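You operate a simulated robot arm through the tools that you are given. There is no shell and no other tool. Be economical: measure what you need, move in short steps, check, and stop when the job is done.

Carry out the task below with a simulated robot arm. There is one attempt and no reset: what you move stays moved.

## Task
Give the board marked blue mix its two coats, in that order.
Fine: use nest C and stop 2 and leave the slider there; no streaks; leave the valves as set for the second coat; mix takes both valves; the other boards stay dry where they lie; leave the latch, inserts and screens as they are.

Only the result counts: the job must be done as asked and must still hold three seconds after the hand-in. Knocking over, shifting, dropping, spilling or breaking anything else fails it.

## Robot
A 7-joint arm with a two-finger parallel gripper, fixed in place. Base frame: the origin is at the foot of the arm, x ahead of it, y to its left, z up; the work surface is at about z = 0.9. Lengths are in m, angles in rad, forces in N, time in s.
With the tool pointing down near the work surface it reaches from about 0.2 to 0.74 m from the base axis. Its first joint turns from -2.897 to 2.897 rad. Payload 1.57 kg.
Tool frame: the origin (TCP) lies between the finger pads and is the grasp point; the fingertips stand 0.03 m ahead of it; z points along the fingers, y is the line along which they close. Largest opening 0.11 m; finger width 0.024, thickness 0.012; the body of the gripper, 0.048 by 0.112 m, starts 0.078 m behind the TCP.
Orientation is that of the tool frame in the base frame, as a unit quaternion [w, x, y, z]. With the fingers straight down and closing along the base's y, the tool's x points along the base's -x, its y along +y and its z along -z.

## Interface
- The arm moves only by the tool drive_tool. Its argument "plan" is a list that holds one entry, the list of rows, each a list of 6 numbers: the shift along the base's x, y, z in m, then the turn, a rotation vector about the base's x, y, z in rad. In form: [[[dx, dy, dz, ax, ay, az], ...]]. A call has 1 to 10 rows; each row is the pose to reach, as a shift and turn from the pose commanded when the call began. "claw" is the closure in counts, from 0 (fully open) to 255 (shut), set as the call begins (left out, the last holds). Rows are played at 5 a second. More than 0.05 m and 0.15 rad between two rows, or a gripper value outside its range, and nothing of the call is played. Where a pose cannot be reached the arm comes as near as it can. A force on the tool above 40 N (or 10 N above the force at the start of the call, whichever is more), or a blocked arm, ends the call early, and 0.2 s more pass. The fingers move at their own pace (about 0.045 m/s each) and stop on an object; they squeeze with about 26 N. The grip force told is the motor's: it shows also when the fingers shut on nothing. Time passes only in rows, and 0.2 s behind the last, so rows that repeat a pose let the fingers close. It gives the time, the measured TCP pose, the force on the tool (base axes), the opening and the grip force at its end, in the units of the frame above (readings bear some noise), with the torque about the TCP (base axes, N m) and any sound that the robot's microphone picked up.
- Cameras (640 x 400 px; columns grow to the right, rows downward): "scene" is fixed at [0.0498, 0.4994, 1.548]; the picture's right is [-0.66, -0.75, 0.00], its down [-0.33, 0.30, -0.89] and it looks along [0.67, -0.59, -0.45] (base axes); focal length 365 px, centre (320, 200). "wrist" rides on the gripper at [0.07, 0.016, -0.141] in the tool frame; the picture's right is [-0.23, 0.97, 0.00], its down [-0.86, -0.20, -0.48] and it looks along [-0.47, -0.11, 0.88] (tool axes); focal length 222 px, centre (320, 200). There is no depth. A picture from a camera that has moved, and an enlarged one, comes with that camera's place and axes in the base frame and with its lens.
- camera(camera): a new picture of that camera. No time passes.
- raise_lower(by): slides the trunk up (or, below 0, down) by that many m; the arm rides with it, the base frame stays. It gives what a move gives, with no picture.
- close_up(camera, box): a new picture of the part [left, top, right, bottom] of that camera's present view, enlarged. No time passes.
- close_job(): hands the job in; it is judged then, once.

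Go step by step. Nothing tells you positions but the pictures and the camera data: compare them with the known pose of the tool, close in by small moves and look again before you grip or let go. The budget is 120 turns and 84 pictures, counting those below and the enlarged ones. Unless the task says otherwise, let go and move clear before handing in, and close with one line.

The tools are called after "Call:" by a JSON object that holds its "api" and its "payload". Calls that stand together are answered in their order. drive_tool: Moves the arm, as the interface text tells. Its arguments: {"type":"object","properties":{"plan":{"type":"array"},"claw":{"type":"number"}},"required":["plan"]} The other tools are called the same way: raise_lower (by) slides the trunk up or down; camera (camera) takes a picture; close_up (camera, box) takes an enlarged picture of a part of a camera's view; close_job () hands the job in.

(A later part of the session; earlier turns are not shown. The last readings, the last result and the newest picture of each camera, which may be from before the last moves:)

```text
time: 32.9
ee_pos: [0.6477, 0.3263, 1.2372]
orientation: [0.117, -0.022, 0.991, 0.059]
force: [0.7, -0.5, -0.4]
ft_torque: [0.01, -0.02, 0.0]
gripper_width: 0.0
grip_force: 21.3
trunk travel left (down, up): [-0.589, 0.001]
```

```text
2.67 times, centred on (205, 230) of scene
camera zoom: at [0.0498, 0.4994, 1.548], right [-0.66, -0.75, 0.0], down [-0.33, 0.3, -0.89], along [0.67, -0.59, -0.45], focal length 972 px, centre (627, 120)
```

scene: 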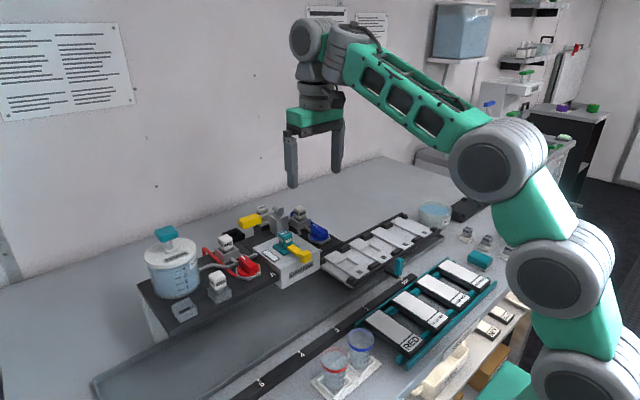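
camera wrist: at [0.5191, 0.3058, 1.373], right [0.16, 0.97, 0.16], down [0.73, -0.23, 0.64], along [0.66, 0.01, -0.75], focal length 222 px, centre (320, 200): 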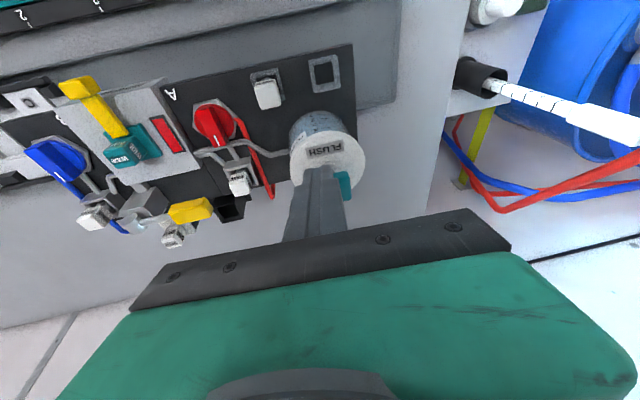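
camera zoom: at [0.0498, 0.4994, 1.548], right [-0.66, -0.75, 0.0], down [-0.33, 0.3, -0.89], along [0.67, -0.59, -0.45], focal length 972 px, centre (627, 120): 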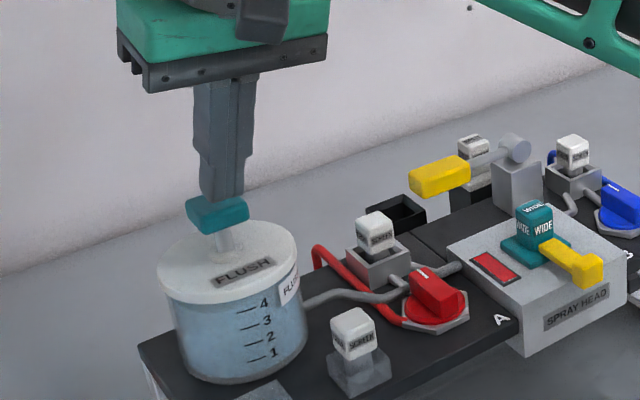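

Right over the handle. Press down.

Call:
{"api": "drive_tool", "payload": {"plan": [[[0, 0, -0.008, 0, 0, 0], [0, 0, -0.016, 0, 0, 0], [0, 0, -0.024, 0, 0, 0], [0, 0, -0.032, 0, 0, 0], [0, 0, -0.038, 0, 0, 0], [0, 0, -0.042, 0, 0, 0]]]}}

Call:
{"api": "close_up", "payload": {"camera": "scene", "box": [115, 155, 295, 305]}}

```text
time: 34.3
ee_pos: [0.6485, 0.3261, 1.198]
orientation: [0.122, -0.023, 0.99, 0.06]
force: [2.7, -0.4, 22.3]
ft_torque: [-0.1, -0.25, 0.04]
gripper_width: 0.0001
grip_force: 21.4
trunk travel left (down, up): [-0.589, 0.001]
heard: click
```

```text
2.67 times, centred on (205, 230) of scene
camera zoom: at [0.0498, 0.4994, 1.548], right [-0.66, -0.75, 0.0], down [-0.33, 0.3, -0.89], along [0.67, -0.59, -0.45], focal length 972 px, centre (627, 120)
```

zoom: 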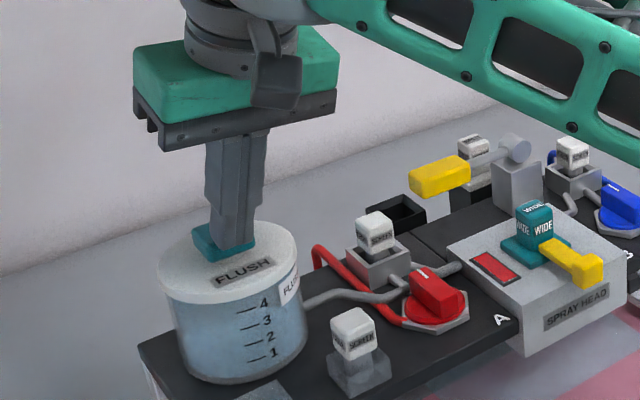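

A click, and a pinkish rinse comes out below. I hold briefly and then release.

Call:
{"api": "drive_tool", "payload": {"plan": [[[0, 0, 0, 0, 0, 0], [0, 0, 0, 0, 0, 0], [0, 0, 0, 0, 0, 0], [0, 0, 0, 0, 0, 0], [0, 0, 0, 0, 0, 0]]]}}

Call:
{"api": "drive_tool", "payload": {"plan": [[[0, 0, 0.02, 0, 0, 0], [0, 0, 0.045, 0, 0, 0], [-0.02, -0.02, 0.06, 0, 0, 0], [-0.04, -0.05, 0.06, 0, 0, 0]]]}}

Call:
{"api": "close_up", "payload": {"camera": "scene", "box": [115, 155, 295, 305]}}

```text
time: 35.5
ee_pos: [0.6466, 0.3261, 1.1976]
orientation: [0.121, -0.021, 0.991, 0.06]
force: [0.1, 0.2, 33.6]
ft_torque: [-0.11, -0.42, 0.0]
gripper_width: 0.0
grip_force: 21.0
trunk travel left (down, up): [-0.589, 0.001]
```

```text
time: 36.5
ee_pos: [0.6068, 0.2734, 1.2548]
orientation: [0.118, -0.023, 0.991, 0.058]
force: [-0.6, -0.4, -0.5]
ft_torque: [0.05, 0.01, -0.04]
gripper_width: 0.0002
grip_force: 21.0
trunk travel left (down, up): [-0.589, 0.001]
```

```text
2.67 times, centred on (205, 230) of scene
camera zoom: at [0.0498, 0.4994, 1.548], right [-0.66, -0.75, 0.0], down [-0.33, 0.3, -0.89], along [0.67, -0.59, -0.45], focal length 972 px, centre (627, 120)
```

zoom: 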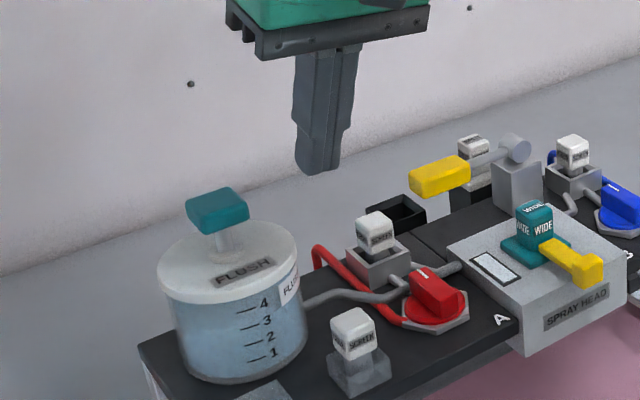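

The window is clear again. Next the blue valve: I fly over it with the tilt removed.

Call:
{"api": "drive_tool", "payload": {"plan": [[[0, -0.04, 0, -0.04, 0.08, -0.01], [0, -0.08, 0, -0.08, 0.16, -0.03], [-0.005, -0.12, 0, -0.112, 0.224, -0.046], [-0.005, -0.16, 0, -0.112, 0.224, -0.046], [-0.005, -0.2, -0.01, -0.112, 0.224, -0.046], [-0.005, -0.24, -0.02, -0.112, 0.224, -0.046], [-0.005, -0.265, -0.035, -0.112, 0.224, -0.046]]], "claw": 130}}

Call:
{"api": "camera", "payload": {"camera": "wrist"}}

Call:
{"api": "camera", "payload": {"camera": "scene"}}

```text
time: 38.1
ee_pos: [0.6039, 0.0075, 1.2186]
orientation: [0.007, 0.001, 1.0, 0.002]
force: [-0.1, -0.2, -0.3]
ft_torque: [-0.01, 0.0, -0.02]
gripper_width: 0.0538
grip_force: 0.0
trunk travel left (down, up): [-0.589, 0.001]
```

```text
41 pictures are left
camera wrist: at [0.532, 0.0225, 1.3582], right [0.23, 0.97, 0.01], down [0.85, -0.2, 0.49], along [0.48, -0.1, -0.87], focal length 222 px, centre (320, 200)
```

wrist: 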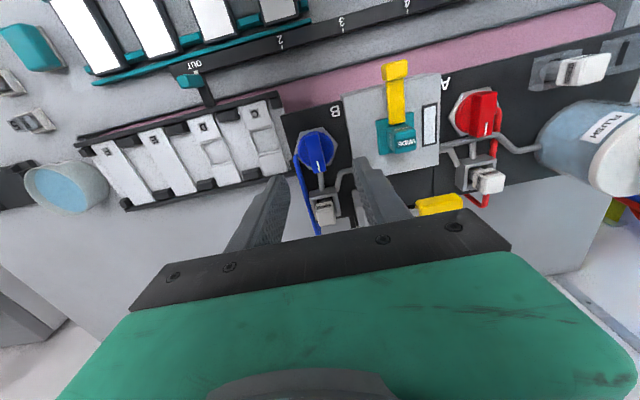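

```text
40 pictures are left
```

scene: 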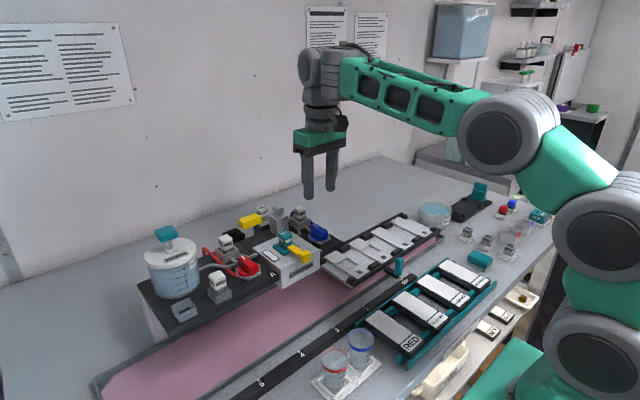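

The trough caught the waste as a drip tray. Blue knob refined to (0.613,0.003); the head box edge is close (y≈0.038), so I use a narrower opening and stop just above to check.

Call:
{"api": "drive_tool", "payload": {"plan": [[[0.005, -0.004, -0.02, 0, 0, 0], [0.009, -0.0045, -0.05, 0, 0, 0], [0.009, -0.0045, -0.075, 0, 0, 0]]], "claw": 176}}

Call:
{"api": "close_up", "payload": {"camera": "wrist", "box": [230, 110, 430, 250]}}

Call:
{"api": "close_up", "payload": {"camera": "scene", "box": [245, 175, 365, 275]}}

```text
time: 38.9
ee_pos: [0.6127, 0.0045, 1.1424]
orientation: [0.007, 0.0, 1.0, 0.003]
force: [0.2, 0.3, 0.1]
ft_torque: [-0.01, -0.01, 0.01]
gripper_width: 0.034
grip_force: 0.1
trunk travel left (down, up): [-0.589, 0.001]
```

```text
2.86 times, centred on (330, 180) of wrist
camera zoom: at [0.5405, 0.0201, 1.2827], right [0.23, 0.97, 0.01], down [0.85, -0.2, 0.49], along [0.48, -0.11, -0.87], focal length 635 px, centre (291, 257)
```

zoom: 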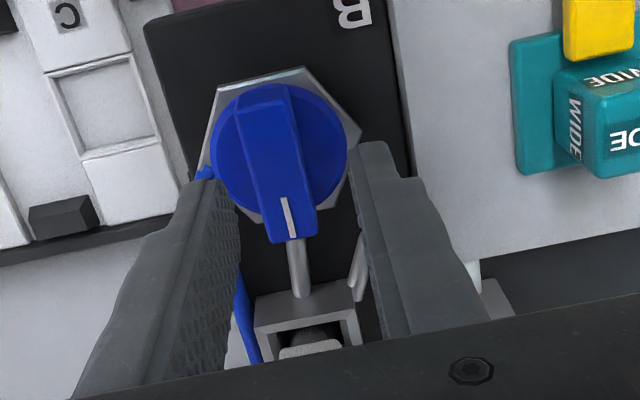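

```text
4.00 times, centred on (305, 225) of scene
camera zoom: at [0.0498, 0.4994, 1.548], right [-0.66, -0.75, 0.0], down [-0.33, 0.3, -0.89], along [0.67, -0.59, -0.45], focal length 1458 px, centre (380, 100)
```

zoom: 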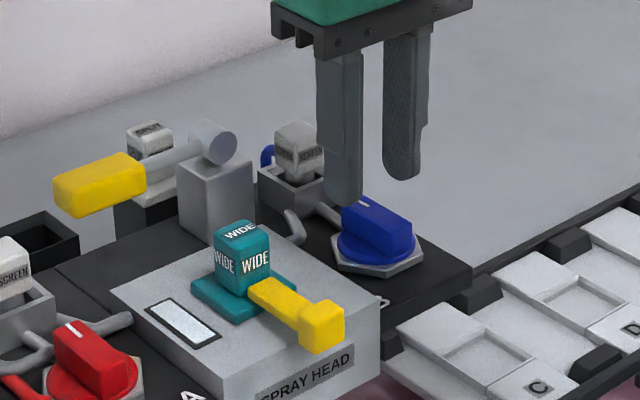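

Nearly centred; I shift -3 mm in y, lower to grip height, and close.

Call:
{"api": "drive_tool", "payload": {"plan": [[[0.001, -0.004, -0.012, 0, 0, 0], [0.001, -0.004, -0.025, 0, 0, 0], [0.001, -0.004, -0.031, 0, 0, 0]]]}}

Call:
{"api": "drive_tool", "payload": {"plan": [[[0, 0, 0, 0, 0, 0], [0, 0, 0, 0, 0, 0], [0, 0, 0, 0, 0, 0]]], "claw": 255}}

Call:
{"api": "drive_tool", "payload": {"plan": [[[0, 0, 0, 0, 0, -0.08], [0, 0, 0, 0, 0, -0.16], [0, 0, 0, 0, 0, -0.2]]]}}

```text
time: 39.7
ee_pos: [0.6144, 0.0008, 1.1138]
orientation: [0.006, -0.001, 1.0, 0.002]
force: [-0.2, 0.9, -0.1]
ft_torque: [0.02, -0.04, 0.01]
gripper_width: 0.0338
grip_force: 0.0
trunk travel left (down, up): [-0.589, 0.001]
```

```text
time: 40.5
ee_pos: [0.6141, 0.0006, 1.1123]
orientation: [0.006, 0.0, 1.0, 0.003]
force: [-1.8, -5.6, -0.9]
ft_torque: [-0.35, -0.19, -0.01]
gripper_width: 0.0173
grip_force: 31.3
trunk travel left (down, up): [-0.589, 0.001]
```

```text
time: 41.3
ee_pos: [0.6141, 0.0004, 1.1115]
orientation: [0.005, 0.102, 0.995, 0.001]
force: [-1.7, -9.6, -6.1]
ft_torque: [-0.65, -0.84, 0.01]
gripper_width: 0.0173
grip_force: 32.2
trunk travel left (down, up): [-0.589, 0.001]
```

It turns clockwise like the red one. I continue to a quarter turn.

Call:
{"api": "drive_tool", "payload": {"plan": [[[0, 0, 0, 0, 0, -0.14], [0, 0, 0, 0, 0, -0.28], [0, 0, 0, 0, 0, -0.42], [0, 0, 0, 0, 0, -0.56], [0, 0, 0, 0, 0, -0.7], [0, 0, 0, 0, 0, -0.84], [0, 0, 0, 0, 0, -0.98], [0, 0, 0, 0, 0, -1.12], [0, 0, 0, 0, 0, -1.26], [0, 0, 0, 0, 0, -1.37]]]}}

Call:
{"api": "drive_tool", "payload": {"plan": [[[0, 0, 0, 0, 0, 0], [0, 0, 0, 0, 0, 0], [0, 0, 0.02, 0, 0, 0], [0, 0, 0.06, 0, 0, 0], [-0.02, 0, 0.1, 0, 0, 0]]], "claw": 150}}

Call:
{"api": "close_up", "payload": {"camera": "scene", "box": [195, 175, 335, 295]}}

```text
time: 43.5
ee_pos: [0.6149, 0.0006, 1.1123]
orientation: [0.005, 0.708, 0.706, -0.003]
force: [0.5, -7.8, -10.2]
ft_torque: [0.28, 0.14, 0.09]
gripper_width: 0.0171
grip_force: 32.1
trunk travel left (down, up): [-0.589, 0.001]
```

```text
time: 44.7
ee_pos: [0.5942, 0.0022, 1.2126]
orientation: [0.006, 0.707, 0.707, -0.004]
force: [0.5, 0.7, -0.2]
ft_torque: [-0.01, -0.02, -0.02]
gripper_width: 0.0452
grip_force: 0.0
trunk travel left (down, up): [-0.589, 0.001]
```

```text
3.33 times, centred on (265, 235) of scene
camera zoom: at [0.0498, 0.4994, 1.548], right [-0.66, -0.75, 0.0], down [-0.33, 0.3, -0.89], along [0.67, -0.59, -0.45], focal length 1215 px, centre (503, 83)
```

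zoom: 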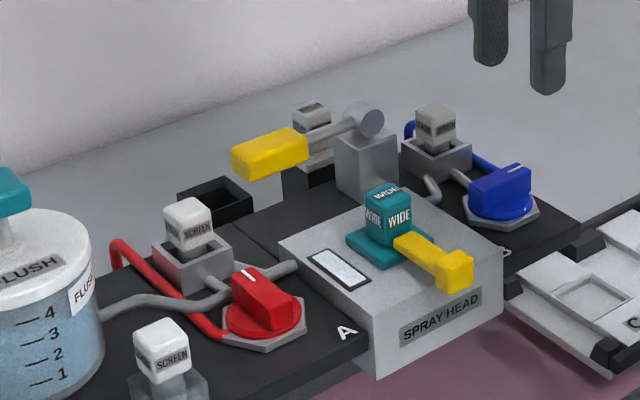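

Blue is open, red shut, window clear. Now I fetch the board BLUE MIX at about (0.38,-0.105): fly there with the tool turned back.

Call:
{"api": "drive_tool", "payload": {"plan": [[[-0.024, -0.01, 0, 0, 0, 0.14], [-0.048, -0.02, 0, 0, 0, 0.28], [-0.072, -0.03, 0, 0, 0, 0.42], [-0.096, -0.04, 0, 0, 0, 0.56], [-0.12, -0.05, 0, 0, 0, 0.7], [-0.144, -0.06, 0, 0, 0, 0.84], [-0.168, -0.07, 0, 0, 0, 0.98], [-0.192, -0.08, 0, 0, 0, 1.12], [-0.214, -0.09, 0, 0, 0, 1.26], [-0.214, -0.105, 0, 0, 0, 1.4]]]}}

Call:
{"api": "drive_tool", "payload": {"plan": [[[0, 0, -0.03, 0, 0, 0.12], [0, 0, -0.06, 0, 0, 0.171], [0, 0, -0.09, 0, 0, 0.171]]], "claw": 0}}

Call:
{"api": "camera", "payload": {"camera": "wrist"}}

Call:
{"api": "close_up", "payload": {"camera": "scene", "box": [330, 210, 510, 370]}}

```text
time: 47.1
ee_pos: [0.3906, -0.0756, 1.1901]
orientation: [-0.024, 0.041, 0.999, 0.006]
force: [0.6, -0.3, 0.9]
ft_torque: [-0.02, 0.02, 0.0]
gripper_width: 0.0453
grip_force: 0.1
trunk travel left (down, up): [-0.589, 0.001]
stopped in row 10: the arm was blocked; the commanded pose is now the measured one
```

```text
time: 47.9
ee_pos: [0.388, -0.0627, 1.0858]
orientation: [-0.049, -0.064, 0.997, 0.01]
force: [-0.2, 0.7, 0.9]
ft_torque: [0.02, 0.0, 0.0]
gripper_width: 0.1099
grip_force: 0.1
trunk travel left (down, up): [-0.589, 0.001]
```

```text
36 pictures are left
camera wrist: at [0.3295, -0.058, 1.2316], right [0.1, 0.99, 0.01], down [0.92, -0.1, 0.39], along [0.39, -0.03, -0.92], focal length 222 px, centre (320, 200)
```

wrist: 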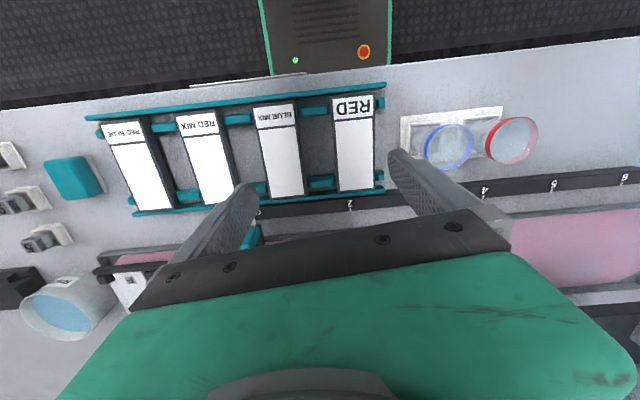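

```text
2.50 times, centred on (420, 290) of scene
camera zoom: at [0.0498, 0.4994, 1.548], right [-0.66, -0.75, 0.0], down [-0.33, 0.3, -0.89], along [0.67, -0.59, -0.45], focal length 912 px, centre (70, -25)
```

zoom: 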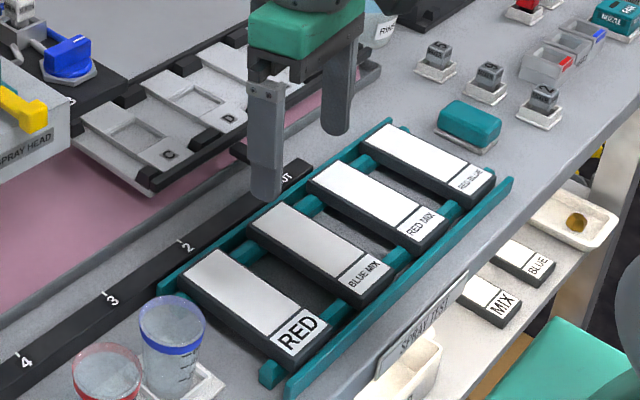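

The arm hit a fold-in limit with the trunk high. I lift the hand, lower the trunk, then straighten the tool.

Call:
{"api": "drive_tool", "payload": {"plan": [[[0, -0.01, 0.04, 0, 0, -0.05], [0, -0.02, 0.08, 0, 0, -0.1], [0, -0.03, 0.12, 0, 0, -0.128]]]}}

Call:
{"api": "raise_lower", "payload": {"by": -0.12}}

Call:
{"api": "drive_tool", "payload": {"plan": [[[0, -0.01, 0.03, 0, -0.05, 0], [0, -0.01, 0.07, 0, -0.098, 0], [0, -0.01, 0.1, -0.02, -0.098, 0]]]}}

Call:
{"api": "raise_lower", "payload": {"by": -0.1}}

```text
time: 48.7
ee_pos: [0.3882, -0.1044, 1.2254]
orientation: [-0.018, 0.019, 1.0, 0.004]
force: [-0.2, -1.3, 0.6]
ft_torque: [-0.02, 0.0, 0.02]
gripper_width: 0.11
grip_force: 0.0
trunk travel left (down, up): [-0.589, 0.001]
```

```text
time: 50.2
ee_pos: [0.388, -0.1031, 1.1042]
orientation: [-0.019, 0.019, 1.0, 0.004]
force: [-0.2, -0.4, -1.0]
ft_torque: [0.03, 0.01, -0.01]
gripper_width: 0.1102
grip_force: 0.0
trunk travel left (down, up): [-0.469, 0.121]
```

```text
time: 51.0
ee_pos: [0.3991, -0.116, 1.1958]
orientation: [0.032, 0.019, 0.999, -0.015]
force: [0.1, -0.8, -0.3]
ft_torque: [0.02, 0.03, 0.01]
gripper_width: 0.11
grip_force: 0.0
out of reach, approached as far as the arm can: row 3
trunk travel left (down, up): [-0.469, 0.121]
```

```text
time: 52.3
ee_pos: [0.4021, -0.1165, 1.0954]
orientation: [0.031, 0.018, 0.999, -0.015]
force: [0.6, -0.1, -0.8]
ft_torque: [0.0, 0.03, 0.03]
gripper_width: 0.1101
grip_force: 0.0
trunk travel left (down, up): [-0.369, 0.221]
```

Now I straighten the tool and centre above the board.

Call:
{"api": "drive_tool", "payload": {"plan": [[[-0.01, 0.005, 0, 0.015, 0.03, 0.018], [-0.023, 0.0115, 0, 0.03, 0.062, 0.036], [-0.023, 0.0115, -0.03, 0.03, 0.062, 0.036], [-0.023, 0.0115, -0.045, 0.03, 0.062, 0.036]]]}}

Call:
{"api": "camera", "payload": {"camera": "wrist"}}

Call:
{"api": "close_up", "payload": {"camera": "scene", "box": [350, 230, 470, 340]}}

```text
time: 53.3
ee_pos: [0.3806, -0.1038, 1.0505]
orientation: [-0.001, 0.001, 1.0, 0.001]
force: [0.9, 1.0, 0.7]
ft_torque: [-0.02, 0.02, 0.0]
gripper_width: 0.1101
grip_force: 0.2
out of reach, approached as far as the arm can: row 1
trunk travel left (down, up): [-0.369, 0.221]
```

```text
34 pictures are left
camera wrist: at [0.3088, -0.0885, 1.1908], right [0.23, 0.97, 0.0], down [0.86, -0.2, 0.48], along [0.46, -0.11, -0.88], focal length 222 px, centre (320, 200)
```

wrist: 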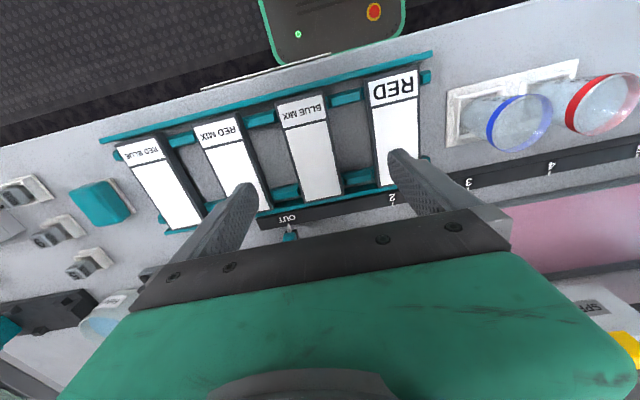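

```text
3.64 times, centred on (410, 285) of scene
camera zoom: at [0.0498, 0.4994, 1.548], right [-0.66, -0.75, 0.0], down [-0.33, 0.3, -0.89], along [0.67, -0.59, -0.45], focal length 1326 px, centre (-7, -109)
```

zoom: 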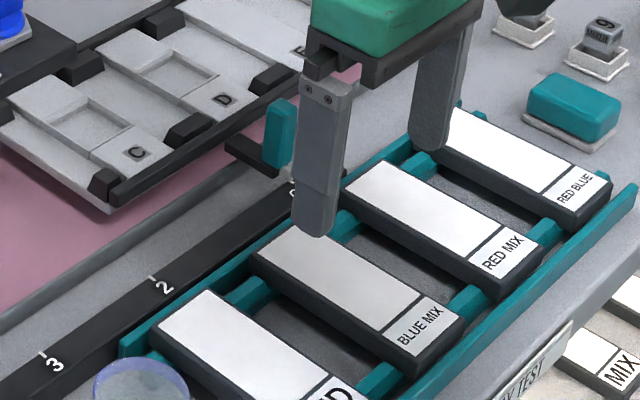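

Board is at about (0.379,-0.104), top z≈0.943. I narrow the opening and descend part way, then look.

Call:
{"api": "drive_tool", "payload": {"plan": [[[-0.001, 0, -0.03, 0, 0, 0], [-0.001, 0, -0.06, 0, 0, 0], [-0.001, 0, -0.085, 0, 0, 0], [-0.001, 0, -0.093, 0, 0, 0]]], "claw": 75}}

Call:
{"api": "close_up", "payload": {"camera": "scene", "box": [350, 230, 470, 340]}}

Call:
{"api": "close_up", "payload": {"camera": "wrist", "box": [180, 40, 480, 240]}}

```text
time: 54.3
ee_pos: [0.379, -0.1057, 0.9554]
orientation: [0.0, 0.001, 1.0, 0.002]
force: [0.8, -0.4, 0.1]
ft_torque: [0.0, 0.01, 0.03]
gripper_width: 0.0777
grip_force: 0.1
trunk travel left (down, up): [-0.369, 0.221]
```

```text
3.64 times, centred on (410, 285) of scene
camera zoom: at [0.0498, 0.4994, 1.548], right [-0.66, -0.75, 0.0], down [-0.33, 0.3, -0.89], along [0.67, -0.59, -0.45], focal length 1326 px, centre (-7, -109)
```

zoom: 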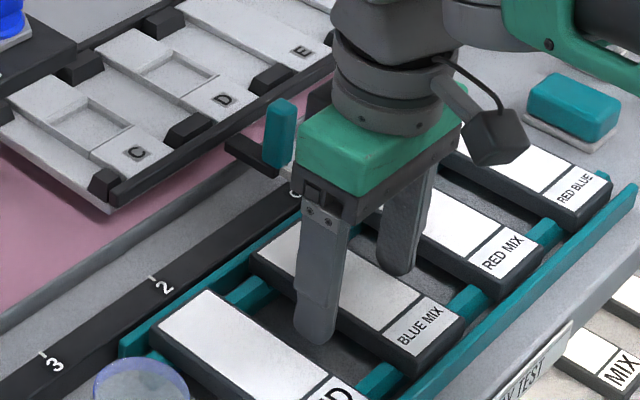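

```text
2.00 times, centred on (330, 140) of wrist
camera zoom: at [0.308, -0.0895, 1.0961], right [0.23, 0.97, 0.0], down [0.86, -0.2, 0.48], along [0.47, -0.11, -0.88], focal length 444 px, centre (300, 320)
```

zoom: 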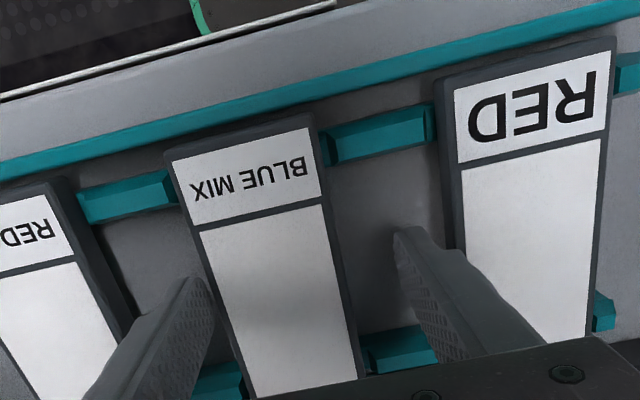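

Fingers flank the board. I lower 8 mm and close.

Call:
{"api": "drive_tool", "payload": {"plan": [[[0, 0, -0.008, 0, 0, 0], [0, 0, -0.008, 0, 0, 0], [0, 0, -0.008, 0, 0, 0], [0, 0, -0.008, 0, 0, 0], [0, 0, -0.008, 0, 0, 0], [0, 0, -0.008, 0, 0, 0]]], "claw": 255}}

Call:
{"api": "drive_tool", "payload": {"plan": [[[0, 0, 0.02, 0, 0, 0], [0, 0, 0.05, 0, 0, 0], [0, 0, 0.09, 0, 0, 0]]]}}

Call:
{"api": "close_up", "payload": {"camera": "scene", "box": [310, 170, 490, 340]}}

Call:
{"api": "camera", "payload": {"camera": "wrist"}}

```text
time: 55.2
ee_pos: [0.3793, -0.1115, 0.951]
orientation: [0.004, 0.006, 1.0, -0.001]
force: [-6.9, -34.8, 6.8]
ft_torque: [-1.07, -0.08, -0.01]
gripper_width: 0.0552
grip_force: 26.1
trunk travel left (down, up): [-0.369, 0.221]
stopped in row 4: the force on the tool passed its limit at 43 N (the readings are from after the stop); the commanded pose is now the measured one
```

```text
time: 56.0
ee_pos: [0.3799, -0.1068, 1.0409]
orientation: [0.002, 0.002, 1.0, -0.001]
force: [0.6, 0.1, 0.1]
ft_torque: [-0.01, -0.03, 0.0]
gripper_width: 0.0001
grip_force: 21.4
trunk travel left (down, up): [-0.369, 0.221]
```

```text
2.35 times, centred on (400, 255) of scene
camera zoom: at [0.0498, 0.4994, 1.548], right [-0.66, -0.75, 0.0], down [-0.33, 0.3, -0.89], along [0.67, -0.59, -0.45], focal length 858 px, centre (132, 71)
```

zoom: 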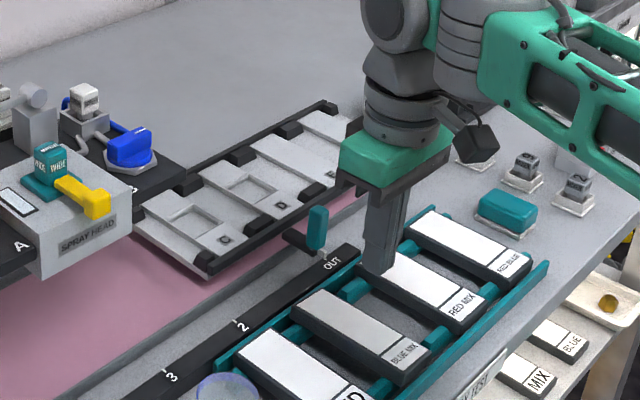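

```text
29 pictures are left
camera wrist: at [0.3074, -0.0899, 1.1805], right [0.23, 0.97, 0.0], down [0.85, -0.2, 0.48], along [0.47, -0.11, -0.88], focal length 222 px, centre (320, 200)
```

wrist: 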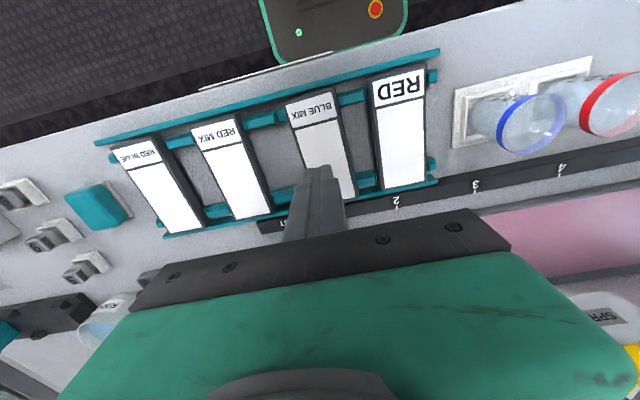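

The fingers met the board off-centre and slipped off. I look closely at how it lies now.

Call:
{"api": "close_up", "payload": {"camera": "wrist", "box": [180, 50, 460, 230]}}

Call:
{"api": "close_up", "payload": {"camera": "scene", "box": [360, 245, 460, 345]}}

```text
2.22 times, centred on (320, 140) of wrist
camera zoom: at [0.3074, -0.0899, 1.1805], right [0.23, 0.97, 0.0], down [0.85, -0.2, 0.48], along [0.47, -0.11, -0.88], focal length 494 px, centre (320, 333)
```

zoom: 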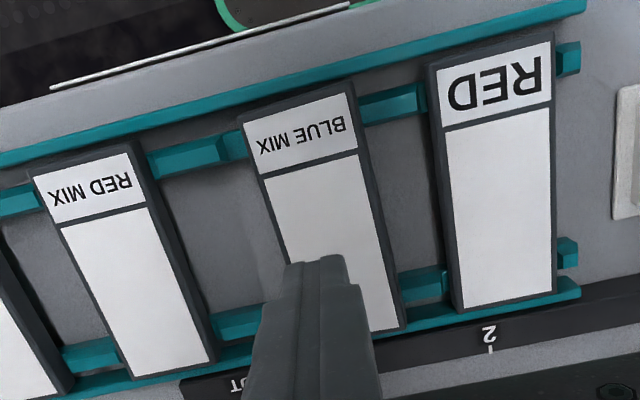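

```text
4.00 times, centred on (410, 295) of scene
camera zoom: at [0.0498, 0.4994, 1.548], right [-0.66, -0.75, 0.0], down [-0.33, 0.3, -0.89], along [0.67, -0.59, -0.45], focal length 1458 px, centre (-40, -180)
```

zoom: 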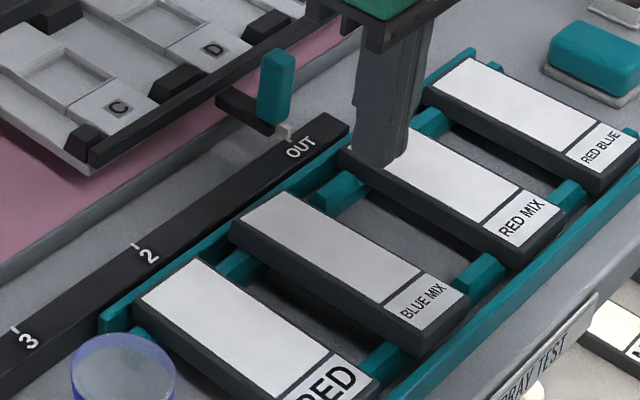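

The board slid a few mm toward +y but still lies flat enough; centre ≈ (0.378,-0.104). I re-approach open, deeper, then close.

Call:
{"api": "drive_tool", "payload": {"plan": [[[0, 0, 0, 0, 0, 0], [0, 0, 0, 0, 0, 0], [0, 0, 0, 0, 0, 0], [-0.002, 0.002, -0.03, 0, 0, 0], [-0.002, 0.002, -0.06, 0, 0, 0], [-0.002, 0.002, -0.085, 0, 0, 0], [-0.002, 0.002, -0.094, 0, 0, 0], [-0.002, 0.002, -0.099, 0, 0, 0]]], "claw": 75}}

Call:
{"api": "close_up", "payload": {"camera": "wrist", "box": [180, 40, 480, 240]}}

```text
time: 57.8
ee_pos: [0.3747, -0.1032, 0.9399]
orientation: [0.001, 0.002, 1.0, -0.001]
force: [-0.2, 0.2, 0.3]
ft_torque: [0.05, -0.03, -0.04]
gripper_width: 0.0777
grip_force: 0.0
trunk travel left (down, up): [-0.369, 0.221]
```

```text
2.00 times, centred on (330, 140) of wrist
camera zoom: at [0.3046, -0.0875, 1.08], right [0.23, 0.97, 0.0], down [0.85, -0.2, 0.48], along [0.47, -0.11, -0.88], focal length 444 px, centre (300, 320)
```

zoom: 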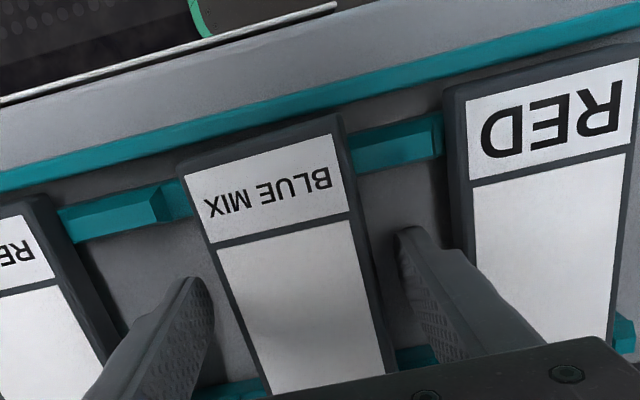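

Nearly centred. I close to just about the board width first, then fully.

Call:
{"api": "drive_tool", "payload": {"plan": [[[0, -0.001, 0, 0, 0, 0], [0, -0.001, 0, 0, 0, 0]]], "claw": 118}}

Call:
{"api": "drive_tool", "payload": {"plan": [[[0, 0, 0, 0, 0, 0], [0, 0, 0, 0, 0, 0], [0, 0, 0, 0, 0, 0]]], "claw": 255}}

```text
time: 58.4
ee_pos: [0.3753, -0.105, 0.94]
orientation: [0.003, 0.002, 1.0, -0.001]
force: [0.6, -0.9, -0.1]
ft_torque: [0.02, -0.01, 0.01]
gripper_width: 0.0592
grip_force: 0.1
trunk travel left (down, up): [-0.369, 0.221]
```

```text
time: 59.2
ee_pos: [0.3757, -0.1044, 0.9414]
orientation: [0.003, 0.002, 1.0, -0.001]
force: [-0.4, 1.0, 4.4]
ft_torque: [0.15, 0.02, 0.0]
gripper_width: 0.0561
grip_force: 25.9
trunk travel left (down, up): [-0.369, 0.221]
```

Gripped at 56 mm with balanced forces. I lift slowly and check.

Call:
{"api": "drive_tool", "payload": {"plan": [[[0, 0, 0.01, 0, 0, 0], [0, 0, 0.02, 0, 0, 0], [0, 0, 0.04, 0, 0, 0], [0, 0, 0.07, 0, 0, 0], [0, 0, 0.11, 0, 0, 0], [0, 0, 0.15, 0, 0, 0]]]}}

Call:
{"api": "close_up", "payload": {"camera": "scene", "box": [320, 170, 480, 330]}}

```text
time: 60.6
ee_pos: [0.3755, -0.1068, 1.0912]
orientation: [0.002, 0.002, 1.0, -0.002]
force: [-0.5, 0.2, -0.8]
ft_torque: [0.0, 0.0, -0.04]
gripper_width: 0.0559
grip_force: 26.0
trunk travel left (down, up): [-0.369, 0.221]
```

```text
2.50 times, centred on (400, 250) of scene
camera zoom: at [0.0498, 0.4994, 1.548], right [-0.66, -0.75, 0.0], down [-0.33, 0.3, -0.89], along [0.67, -0.59, -0.45], focal length 912 px, centre (120, 75)
```

zoom: 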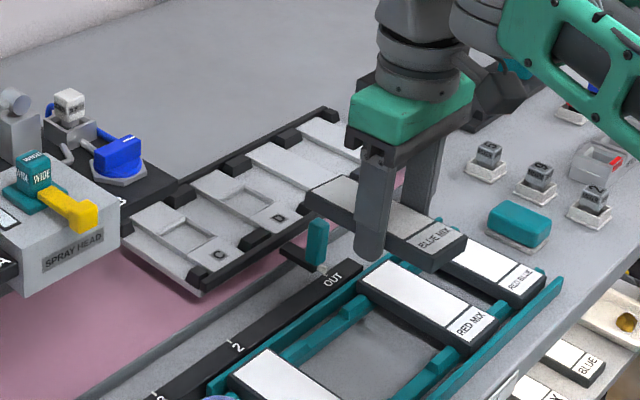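

The board is held. I check how far the fingertips reach below the board, since the nest leaves little room.

Call:
{"api": "close_up", "payload": {"camera": "scene", "box": [390, 200, 450, 250]}}

Call:
{"api": "close_up", "payload": {"camera": "scene", "box": [320, 220, 400, 290]}}

```text
8.00 times, centred on (420, 225) of scene
camera zoom: at [0.0498, 0.4994, 1.548], right [-0.66, -0.75, 0.0], down [-0.33, 0.3, -0.89], along [0.67, -0.59, -0.45], focal length 2917 px, centre (-480, 0)
```

zoom: 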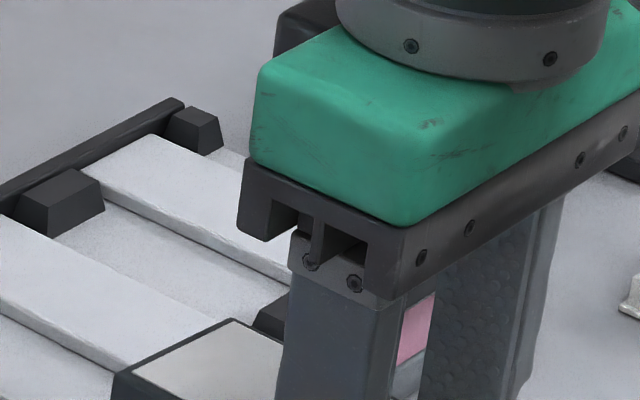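

```text
5.71 times, centred on (360, 255) of scene
camera zoom: at [0.0498, 0.4994, 1.548], right [-0.66, -0.75, 0.0], down [-0.33, 0.3, -0.89], along [0.67, -0.59, -0.45], focal length 2083 px, centre (91, -114)
```

zoom: 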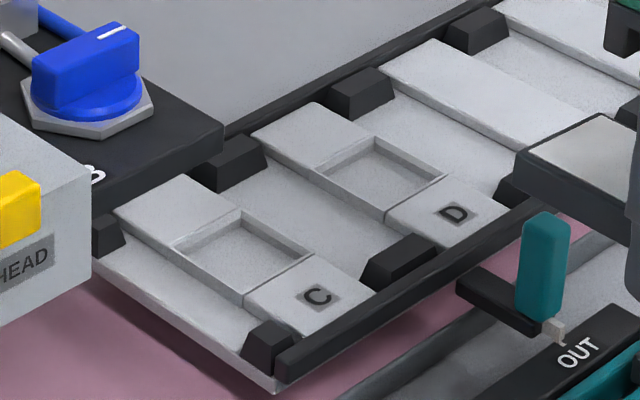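

Call:
{"api": "close_up", "payload": {"camera": "scene", "box": [390, 225, 460, 275]}}

```text
8.00 times, centred on (425, 250) of scene
camera zoom: at [0.0498, 0.4994, 1.548], right [-0.66, -0.75, 0.0], down [-0.33, 0.3, -0.89], along [0.67, -0.59, -0.45], focal length 2917 px, centre (-520, -200)
```

zoom: 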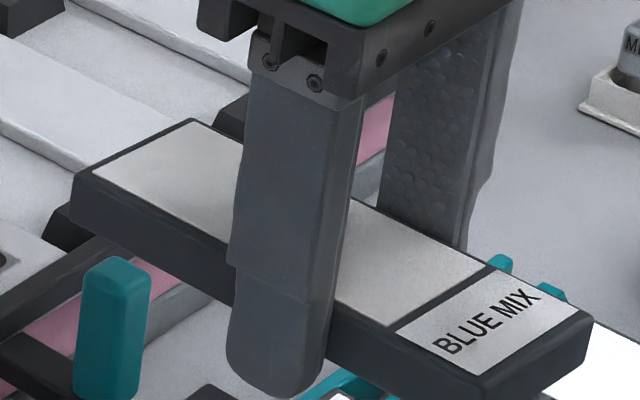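

The tips reach about 10 mm below the board, more than the nest pad height (~6 mm). I set it back in its rack place and regrip 9 mm higher.

Call:
{"api": "drive_tool", "payload": {"plan": [[[0, 0.001, -0.04, 0, 0, 0], [0, 0.001, -0.08, 0, 0, 0], [0, 0.001, -0.12, 0, 0, 0], [0, 0.001, -0.138, 0, 0, 0], [0, 0.001, -0.145, 0, 0, 0], [0, 0.001, -0.149, 0, 0, 0]]]}}

Call:
{"api": "drive_tool", "payload": {"plan": [[[0, 0, 0, 0, 0, 0], [0, 0, 0, 0, 0, 0], [0, 0, 0.005, 0, 0, 0], [0, 0, 0.009, 0, 0, 0]]], "claw": 105}}

Call:
{"api": "drive_tool", "payload": {"plan": [[[0, 0, 0, 0, 0, 0], [0, 0, 0, 0, 0, 0], [0, 0, 0, 0, 0, 0]]], "claw": 255}}

Call:
{"api": "drive_tool", "payload": {"plan": [[[0, 0, 0.01, 0, 0, 0], [0, 0, 0.03, 0, 0, 0], [0, 0, 0.07, 0, 0, 0], [0, 0, 0.11, 0, 0, 0], [0, 0, 0.15, 0, 0, 0]]]}}

Call:
{"api": "close_up", "payload": {"camera": "scene", "box": [320, 170, 480, 330]}}

```text
time: 62.0
ee_pos: [0.3759, -0.1044, 0.9418]
orientation: [0.002, 0.003, 1.0, -0.001]
force: [0.6, -0.3, -1.7]
ft_torque: [0.01, 0.02, 0.0]
gripper_width: 0.056
grip_force: 26.3
trunk travel left (down, up): [-0.369, 0.221]
```

```text
time: 63.0
ee_pos: [0.3765, -0.105, 0.9506]
orientation: [0.002, 0.002, 1.0, -0.001]
force: [-0.3, 0.1, 0.1]
ft_torque: [-0.03, 0.04, 0.0]
gripper_width: 0.0645
grip_force: 0.0
trunk travel left (down, up): [-0.369, 0.221]
```

```text
time: 63.8
ee_pos: [0.3762, -0.1034, 0.9521]
orientation: [0.003, 0.003, 1.0, -0.002]
force: [0.2, 1.0, 3.9]
ft_torque: [0.14, 0.06, -0.08]
gripper_width: 0.056
grip_force: 25.9
trunk travel left (down, up): [-0.369, 0.221]
```

```text
time: 65.0
ee_pos: [0.3777, -0.107, 1.1018]
orientation: [0.002, 0.002, 1.0, -0.001]
force: [-0.8, 0.0, -0.6]
ft_torque: [0.03, -0.01, -0.01]
gripper_width: 0.0561
grip_force: 25.8
trunk travel left (down, up): [-0.369, 0.221]
```

```text
2.50 times, centred on (400, 250) of scene
camera zoom: at [0.0498, 0.4994, 1.548], right [-0.66, -0.75, 0.0], down [-0.33, 0.3, -0.89], along [0.67, -0.59, -0.45], focal length 912 px, centre (120, 75)
```

zoom: 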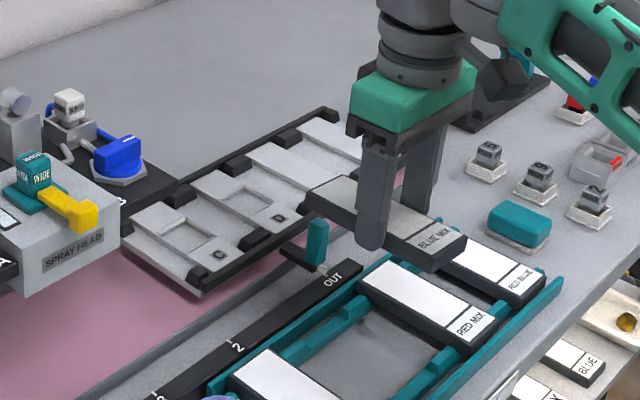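

The board is held with tips about level with its underside. I raise the trunk 0.1 and carry the board above nest C with a slight roll to clear the valve deck.

Call:
{"api": "raise_lower", "payload": {"by": 0.1}}

Call:
{"api": "drive_tool", "payload": {"plan": [[[0.04, 0.002, -0.02, 0, 0, 0], [0.08, 0.004, -0.045, 0.02, 0, 0], [0.12, 0.006, -0.07, 0.04, 0, 0], [0.16, 0.008, -0.095, 0.06, 0, 0], [0.2, 0.01, -0.12, 0.08, 0, 0], [0.236, 0.01, -0.145, 0.08, 0, 0], [0.236, 0.01, -0.145, 0.08, 0, 0]]]}}

Call:
{"api": "close_up", "payload": {"camera": "scene", "box": [290, 180, 430, 300]}}

```text
time: 66.3
ee_pos: [0.3784, -0.1069, 1.2022]
orientation: [0.002, 0.004, 1.0, -0.001]
force: [0.6, -0.3, 0.1]
ft_torque: [0.01, 0.03, -0.01]
gripper_width: 0.0556
grip_force: 26.2
trunk travel left (down, up): [-0.469, 0.121]
```

```text
time: 67.9
ee_pos: [0.6133, -0.0959, 1.0573]
orientation: [0.002, 0.002, 0.999, 0.039]
force: [0.4, -0.3, -0.6]
ft_torque: [0.0, 0.04, 0.0]
gripper_width: 0.0561
grip_force: 26.4
trunk travel left (down, up): [-0.469, 0.121]
```

```text
3.33 times, centred on (360, 240) of scene
camera zoom: at [0.0498, 0.4994, 1.548], right [-0.66, -0.75, 0.0], down [-0.33, 0.3, -0.89], along [0.67, -0.59, -0.45], focal length 1215 px, centre (187, 67)
```

zoom: 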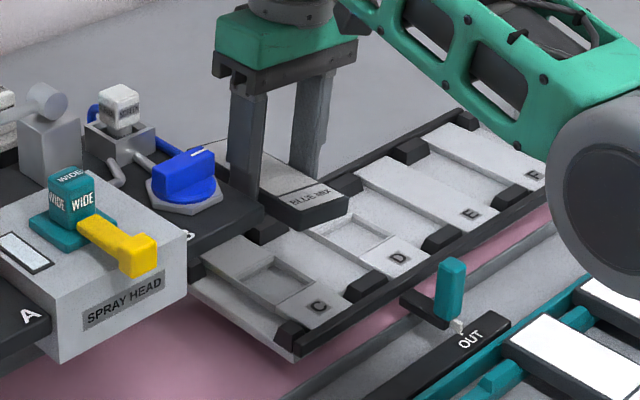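

Aligned in y; the board seems ~6 mm too far in x. I lower to about 3 cm above and compare.

Call:
{"api": "drive_tool", "payload": {"plan": [[[-0.006, 0, -0.02, 0, 0, 0], [-0.006, 0, -0.04, 0, 0, 0], [-0.006, 0, -0.06, 0, 0, 0]]]}}

Call:
{"api": "close_up", "payload": {"camera": "scene", "box": [310, 210, 410, 290]}}

```text
time: 68.7
ee_pos: [0.607, -0.0961, 0.9954]
orientation: [0.002, 0.002, 0.999, 0.038]
force: [0.0, 0.0, 0.4]
ft_torque: [0.01, -0.01, -0.04]
gripper_width: 0.0556
grip_force: 26.1
trunk travel left (down, up): [-0.469, 0.121]
```

```text
5.00 times, centred on (360, 250) of scene
camera zoom: at [0.0498, 0.4994, 1.548], right [-0.66, -0.75, 0.0], down [-0.33, 0.3, -0.89], along [0.67, -0.59, -0.45], focal length 1823 px, centre (120, -50)
```

zoom: 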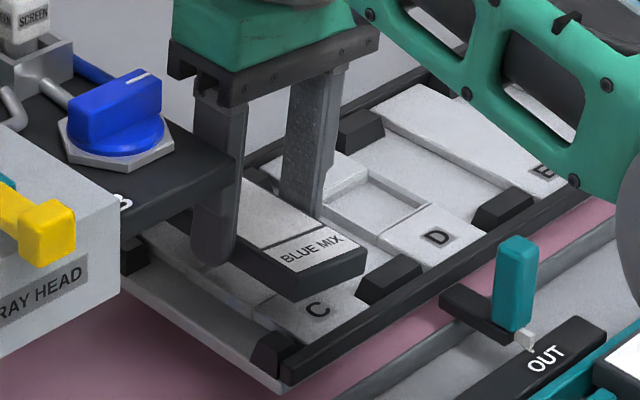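

Looks well aligned (within ~3 mm). I lower the last bit in small steps until contact.

Call:
{"api": "drive_tool", "payload": {"plan": [[[-0.002, 0.001, -0.008, 0, 0, 0], [-0.002, 0.001, -0.014, 0, 0, 0], [-0.002, 0.001, -0.018, 0, 0, 0], [-0.002, 0.001, -0.02, 0, 0, 0], [-0.002, 0.001, -0.022, 0, 0, 0]]]}}

Call:
{"api": "close_up", "payload": {"camera": "scene", "box": [310, 210, 410, 290]}}

```text
time: 69.9
ee_pos: [0.6044, -0.095, 0.9744]
orientation: [0.003, 0.003, 0.999, 0.038]
force: [0.8, 0.2, 1.8]
ft_torque: [-0.07, -0.13, -0.02]
gripper_width: 0.0557
grip_force: 26.1
trunk travel left (down, up): [-0.469, 0.121]
```

```text
5.00 times, centred on (360, 250) of scene
camera zoom: at [0.0498, 0.4994, 1.548], right [-0.66, -0.75, 0.0], down [-0.33, 0.3, -0.89], along [0.67, -0.59, -0.45], focal length 1823 px, centre (120, -50)
```

zoom: 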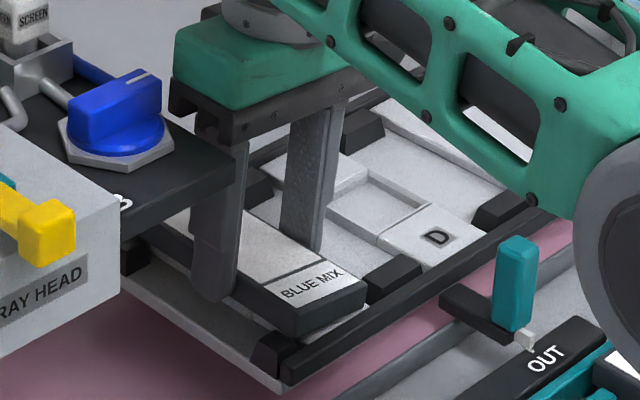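

Light contact begins. I go a few mm lower.

Call:
{"api": "drive_tool", "payload": {"plan": [[[0, 0, -0.002, 0, 0, 0], [0, 0, -0.004, -0.02, 0, 0], [0, 0, -0.005, -0.04, 0, 0]]]}}

Call:
{"api": "close_up", "payload": {"camera": "scene", "box": [310, 210, 410, 290]}}

```text
time: 70.7
ee_pos: [0.6055, -0.0945, 0.973]
orientation: [0.005, 0.002, 1.0, 0.018]
force: [1.5, 4.1, 18.6]
ft_torque: [0.67, -0.29, -0.01]
gripper_width: 0.0557
grip_force: 25.6
trunk travel left (down, up): [-0.469, 0.121]
```

```text
5.00 times, centred on (360, 250) of scene
camera zoom: at [0.0498, 0.4994, 1.548], right [-0.66, -0.75, 0.0], down [-0.33, 0.3, -0.89], along [0.67, -0.59, -0.45], focal length 1823 px, centre (120, -50)
```

zoom: 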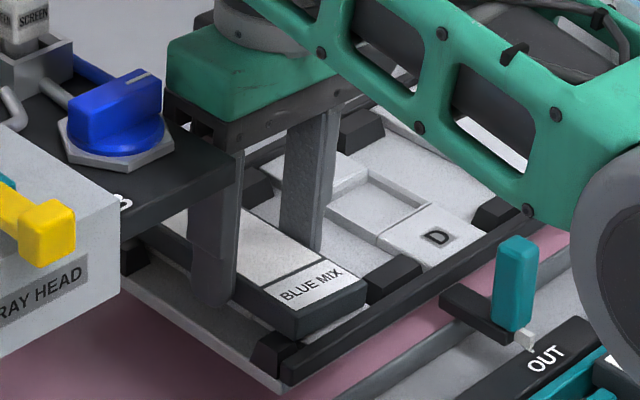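

The board is seated (18 N). I release with a small opening and lift straight up.

Call:
{"api": "drive_tool", "payload": {"plan": [[[0, 0, 0.001, 0, 0, 0], [0, 0, 0.001, 0, 0, 0], [0, 0, 0.003, 0.02, 0, 0], [0, 0, 0.02, 0.02, 0, 0], [0, -0.002, 0.06, 0.02, 0, 0], [-0.03, -0.005, 0.09, 0, 0, 0], [-0.07, -0.005, 0.11, -0.038, 0, 0]]], "claw": 93}}

Call:
{"api": "close_up", "payload": {"camera": "scene", "box": [290, 190, 430, 300]}}

```text
time: 72.3
ee_pos: [0.5357, -0.0994, 1.0793]
orientation: [0.002, 0.002, 1.0, 0.0]
force: [-0.3, 0.1, 0.1]
ft_torque: [0.02, 0.03, 0.01]
gripper_width: 0.0699
grip_force: 0.0
trunk travel left (down, up): [-0.469, 0.121]
```

```text
3.64 times, centred on (360, 245) of scene
camera zoom: at [0.0498, 0.4994, 1.548], right [-0.66, -0.75, 0.0], down [-0.33, 0.3, -0.89], along [0.67, -0.59, -0.45], focal length 1326 px, centre (174, 36)
```

zoom: 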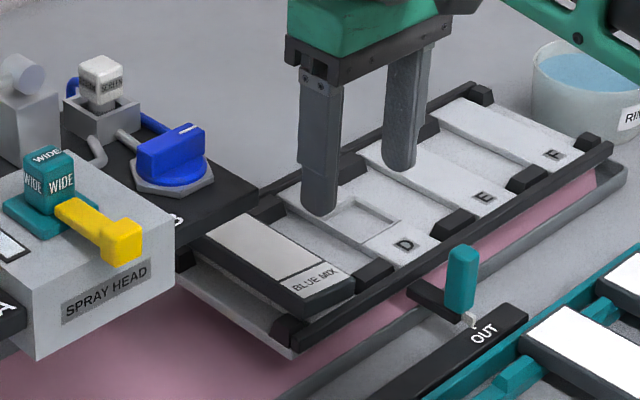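

Call:
{"api": "close_up", "payload": {"camera": "scene", "box": [325, 225, 385, 275]}}

```text
8.00 times, centred on (355, 250) of scene
camera zoom: at [0.0498, 0.4994, 1.548], right [-0.66, -0.75, 0.0], down [-0.33, 0.3, -0.89], along [0.67, -0.59, -0.45], focal length 2917 px, centre (40, -200)
```

zoom: 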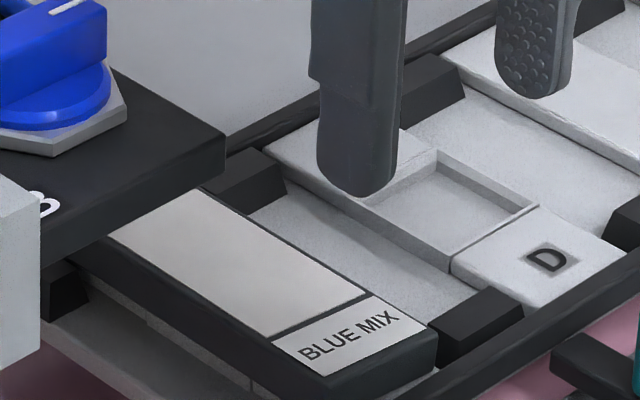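

The board lies flat in nest C. Now the slider handle at about (0.499,-0.182), z 0.93–0.99: I straddle it.

Call:
{"api": "drive_tool", "payload": {"plan": [[[-0.02, -0.04, 0, 0, 0, 0], [-0.0365, -0.082, 0, 0, 0, 0], [-0.0365, -0.083, -0.04, 0, 0, 0], [-0.0365, -0.083, -0.08, 0, 0, 0], [-0.0365, -0.083, -0.105, 0, 0, 0]]], "claw": 35}}

Call:
{"api": "close_up", "payload": {"camera": "scene", "box": [320, 200, 460, 310]}}

```text
time: 73.5
ee_pos: [0.4975, -0.183, 0.9785]
orientation: [-0.001, 0.002, 1.0, -0.001]
force: [-0.1, 0.8, 0.2]
ft_torque: [0.04, -0.06, -0.04]
gripper_width: 0.0951
grip_force: 0.0
out of reach, approached as far as the arm can: row 5
trunk travel left (down, up): [-0.469, 0.121]
```

```text
3.64 times, centred on (390, 255) of scene
camera zoom: at [0.0498, 0.4994, 1.548], right [-0.66, -0.75, 0.0], down [-0.33, 0.3, -0.89], along [0.67, -0.59, -0.45], focal length 1326 px, centre (66, 0)
```

zoom: 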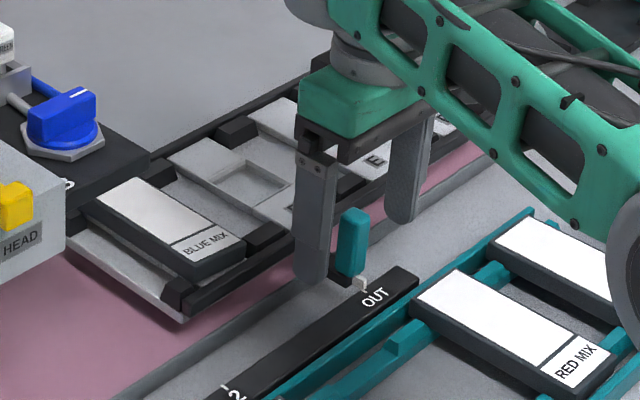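

Handle is between the fingers, slightly toward +y. I centre and close.

Call:
{"api": "drive_tool", "payload": {"plan": [[[-0.002, 0.007, 0, 0, 0, 0], [-0.002, 0.007, 0, 0, 0, 0], [-0.002, 0.007, 0, 0, 0, 0], [-0.002, 0.007, 0, 0, 0, 0], [-0.002, 0.007, 0, 0, 0, 0]]], "claw": 255}}

Call:
{"api": "drive_tool", "payload": {"plan": [[[0, 0.01, 0, 0, 0, 0], [0, 0.02, 0, 0, 0, 0], [0, 0.03, 0, 0, 0, 0]]]}}

```text
time: 74.7
ee_pos: [0.4964, -0.1749, 0.9802]
orientation: [-0.001, 0.002, 1.0, 0.0]
force: [-1.3, 4.1, -0.1]
ft_torque: [0.44, -0.03, 0.29]
gripper_width: 0.018
grip_force: 17.5
trunk travel left (down, up): [-0.469, 0.121]
```

```text
time: 75.5
ee_pos: [0.4966, -0.1464, 0.9806]
orientation: [-0.001, 0.002, 1.0, -0.001]
force: [2.7, 0.3, 0.9]
ft_torque: [0.32, -0.32, 0.34]
gripper_width: 0.0178
grip_force: 32.6
trunk travel left (down, up): [-0.469, 0.121]
```

The slider glides freely. I move on toward stop 2.

Call:
{"api": "drive_tool", "payload": {"plan": [[[0, 0.015, 0, 0, 0, 0], [0, 0.03, 0, 0, 0, 0], [0, 0.045, 0, 0, 0, 0], [0, 0.06, 0, 0, 0, 0], [0, 0.075, 0, 0, 0, 0], [0, 0.09, 0, 0, 0, 0], [0, 0.105, 0, 0, 0, 0], [0, 0.115, 0, 0, 0, 0]]]}}

Call:
{"api": "close_up", "payload": {"camera": "scene", "box": [290, 230, 410, 330]}}

```text
time: 77.3
ee_pos: [0.5022, -0.0309, 0.979]
orientation: [0.0, 0.001, 1.0, -0.001]
force: [-26.1, 1.1, -3.5]
ft_torque: [0.2, 0.3, 0.35]
gripper_width: 0.018
grip_force: 32.6
out of reach, approached as far as the arm can: row 5, 6, 7, 8
trunk travel left (down, up): [-0.469, 0.121]
```

```text
4.00 times, centred on (350, 280) of scene
camera zoom: at [0.0498, 0.4994, 1.548], right [-0.66, -0.75, 0.0], down [-0.33, 0.3, -0.89], along [0.67, -0.59, -0.45], focal length 1458 px, centre (200, -120)
```

zoom: 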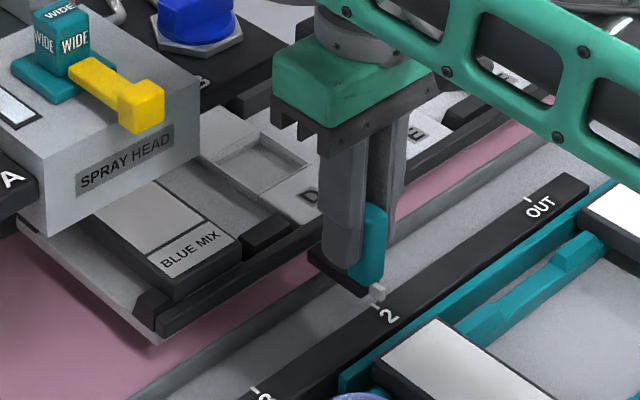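

Almost there: pointer about 7 mm short of tick 2. I advance in small steps, easing x to relieve the strain.

Call:
{"api": "drive_tool", "payload": {"plan": [[[0.003, 0.003, 0, 0, 0, 0], [0.004, 0.006, 0, 0, 0, 0], [0.004, 0.008, 0, 0, 0, 0], [0.004, 0.008, 0, 0, 0, 0]]]}}

Call:
{"api": "close_up", "payload": {"camera": "scene", "box": [330, 260, 390, 310]}}

```text
time: 78.3
ee_pos: [0.5064, -0.0238, 0.9803]
orientation: [0.001, 0.003, 1.0, -0.002]
force: [-26.3, -2.4, -6.1]
ft_torque: [0.35, 0.17, 0.24]
gripper_width: 0.0175
grip_force: 32.1
trunk travel left (down, up): [-0.469, 0.121]
```

```text
8.00 times, centred on (360, 285) of scene
camera zoom: at [0.0498, 0.4994, 1.548], right [-0.66, -0.75, 0.0], down [-0.33, 0.3, -0.89], along [0.67, -0.59, -0.45], focal length 2917 px, centre (0, -480)
```

zoom: 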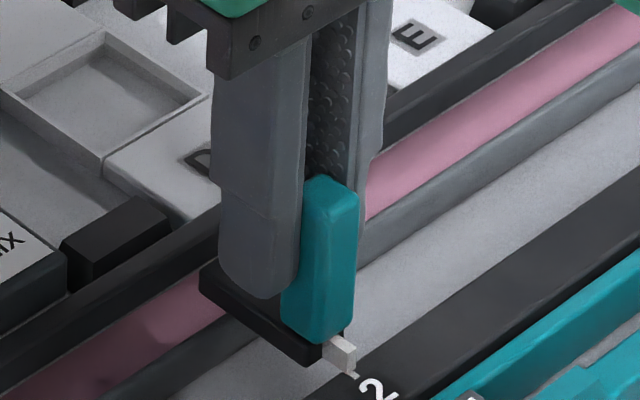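

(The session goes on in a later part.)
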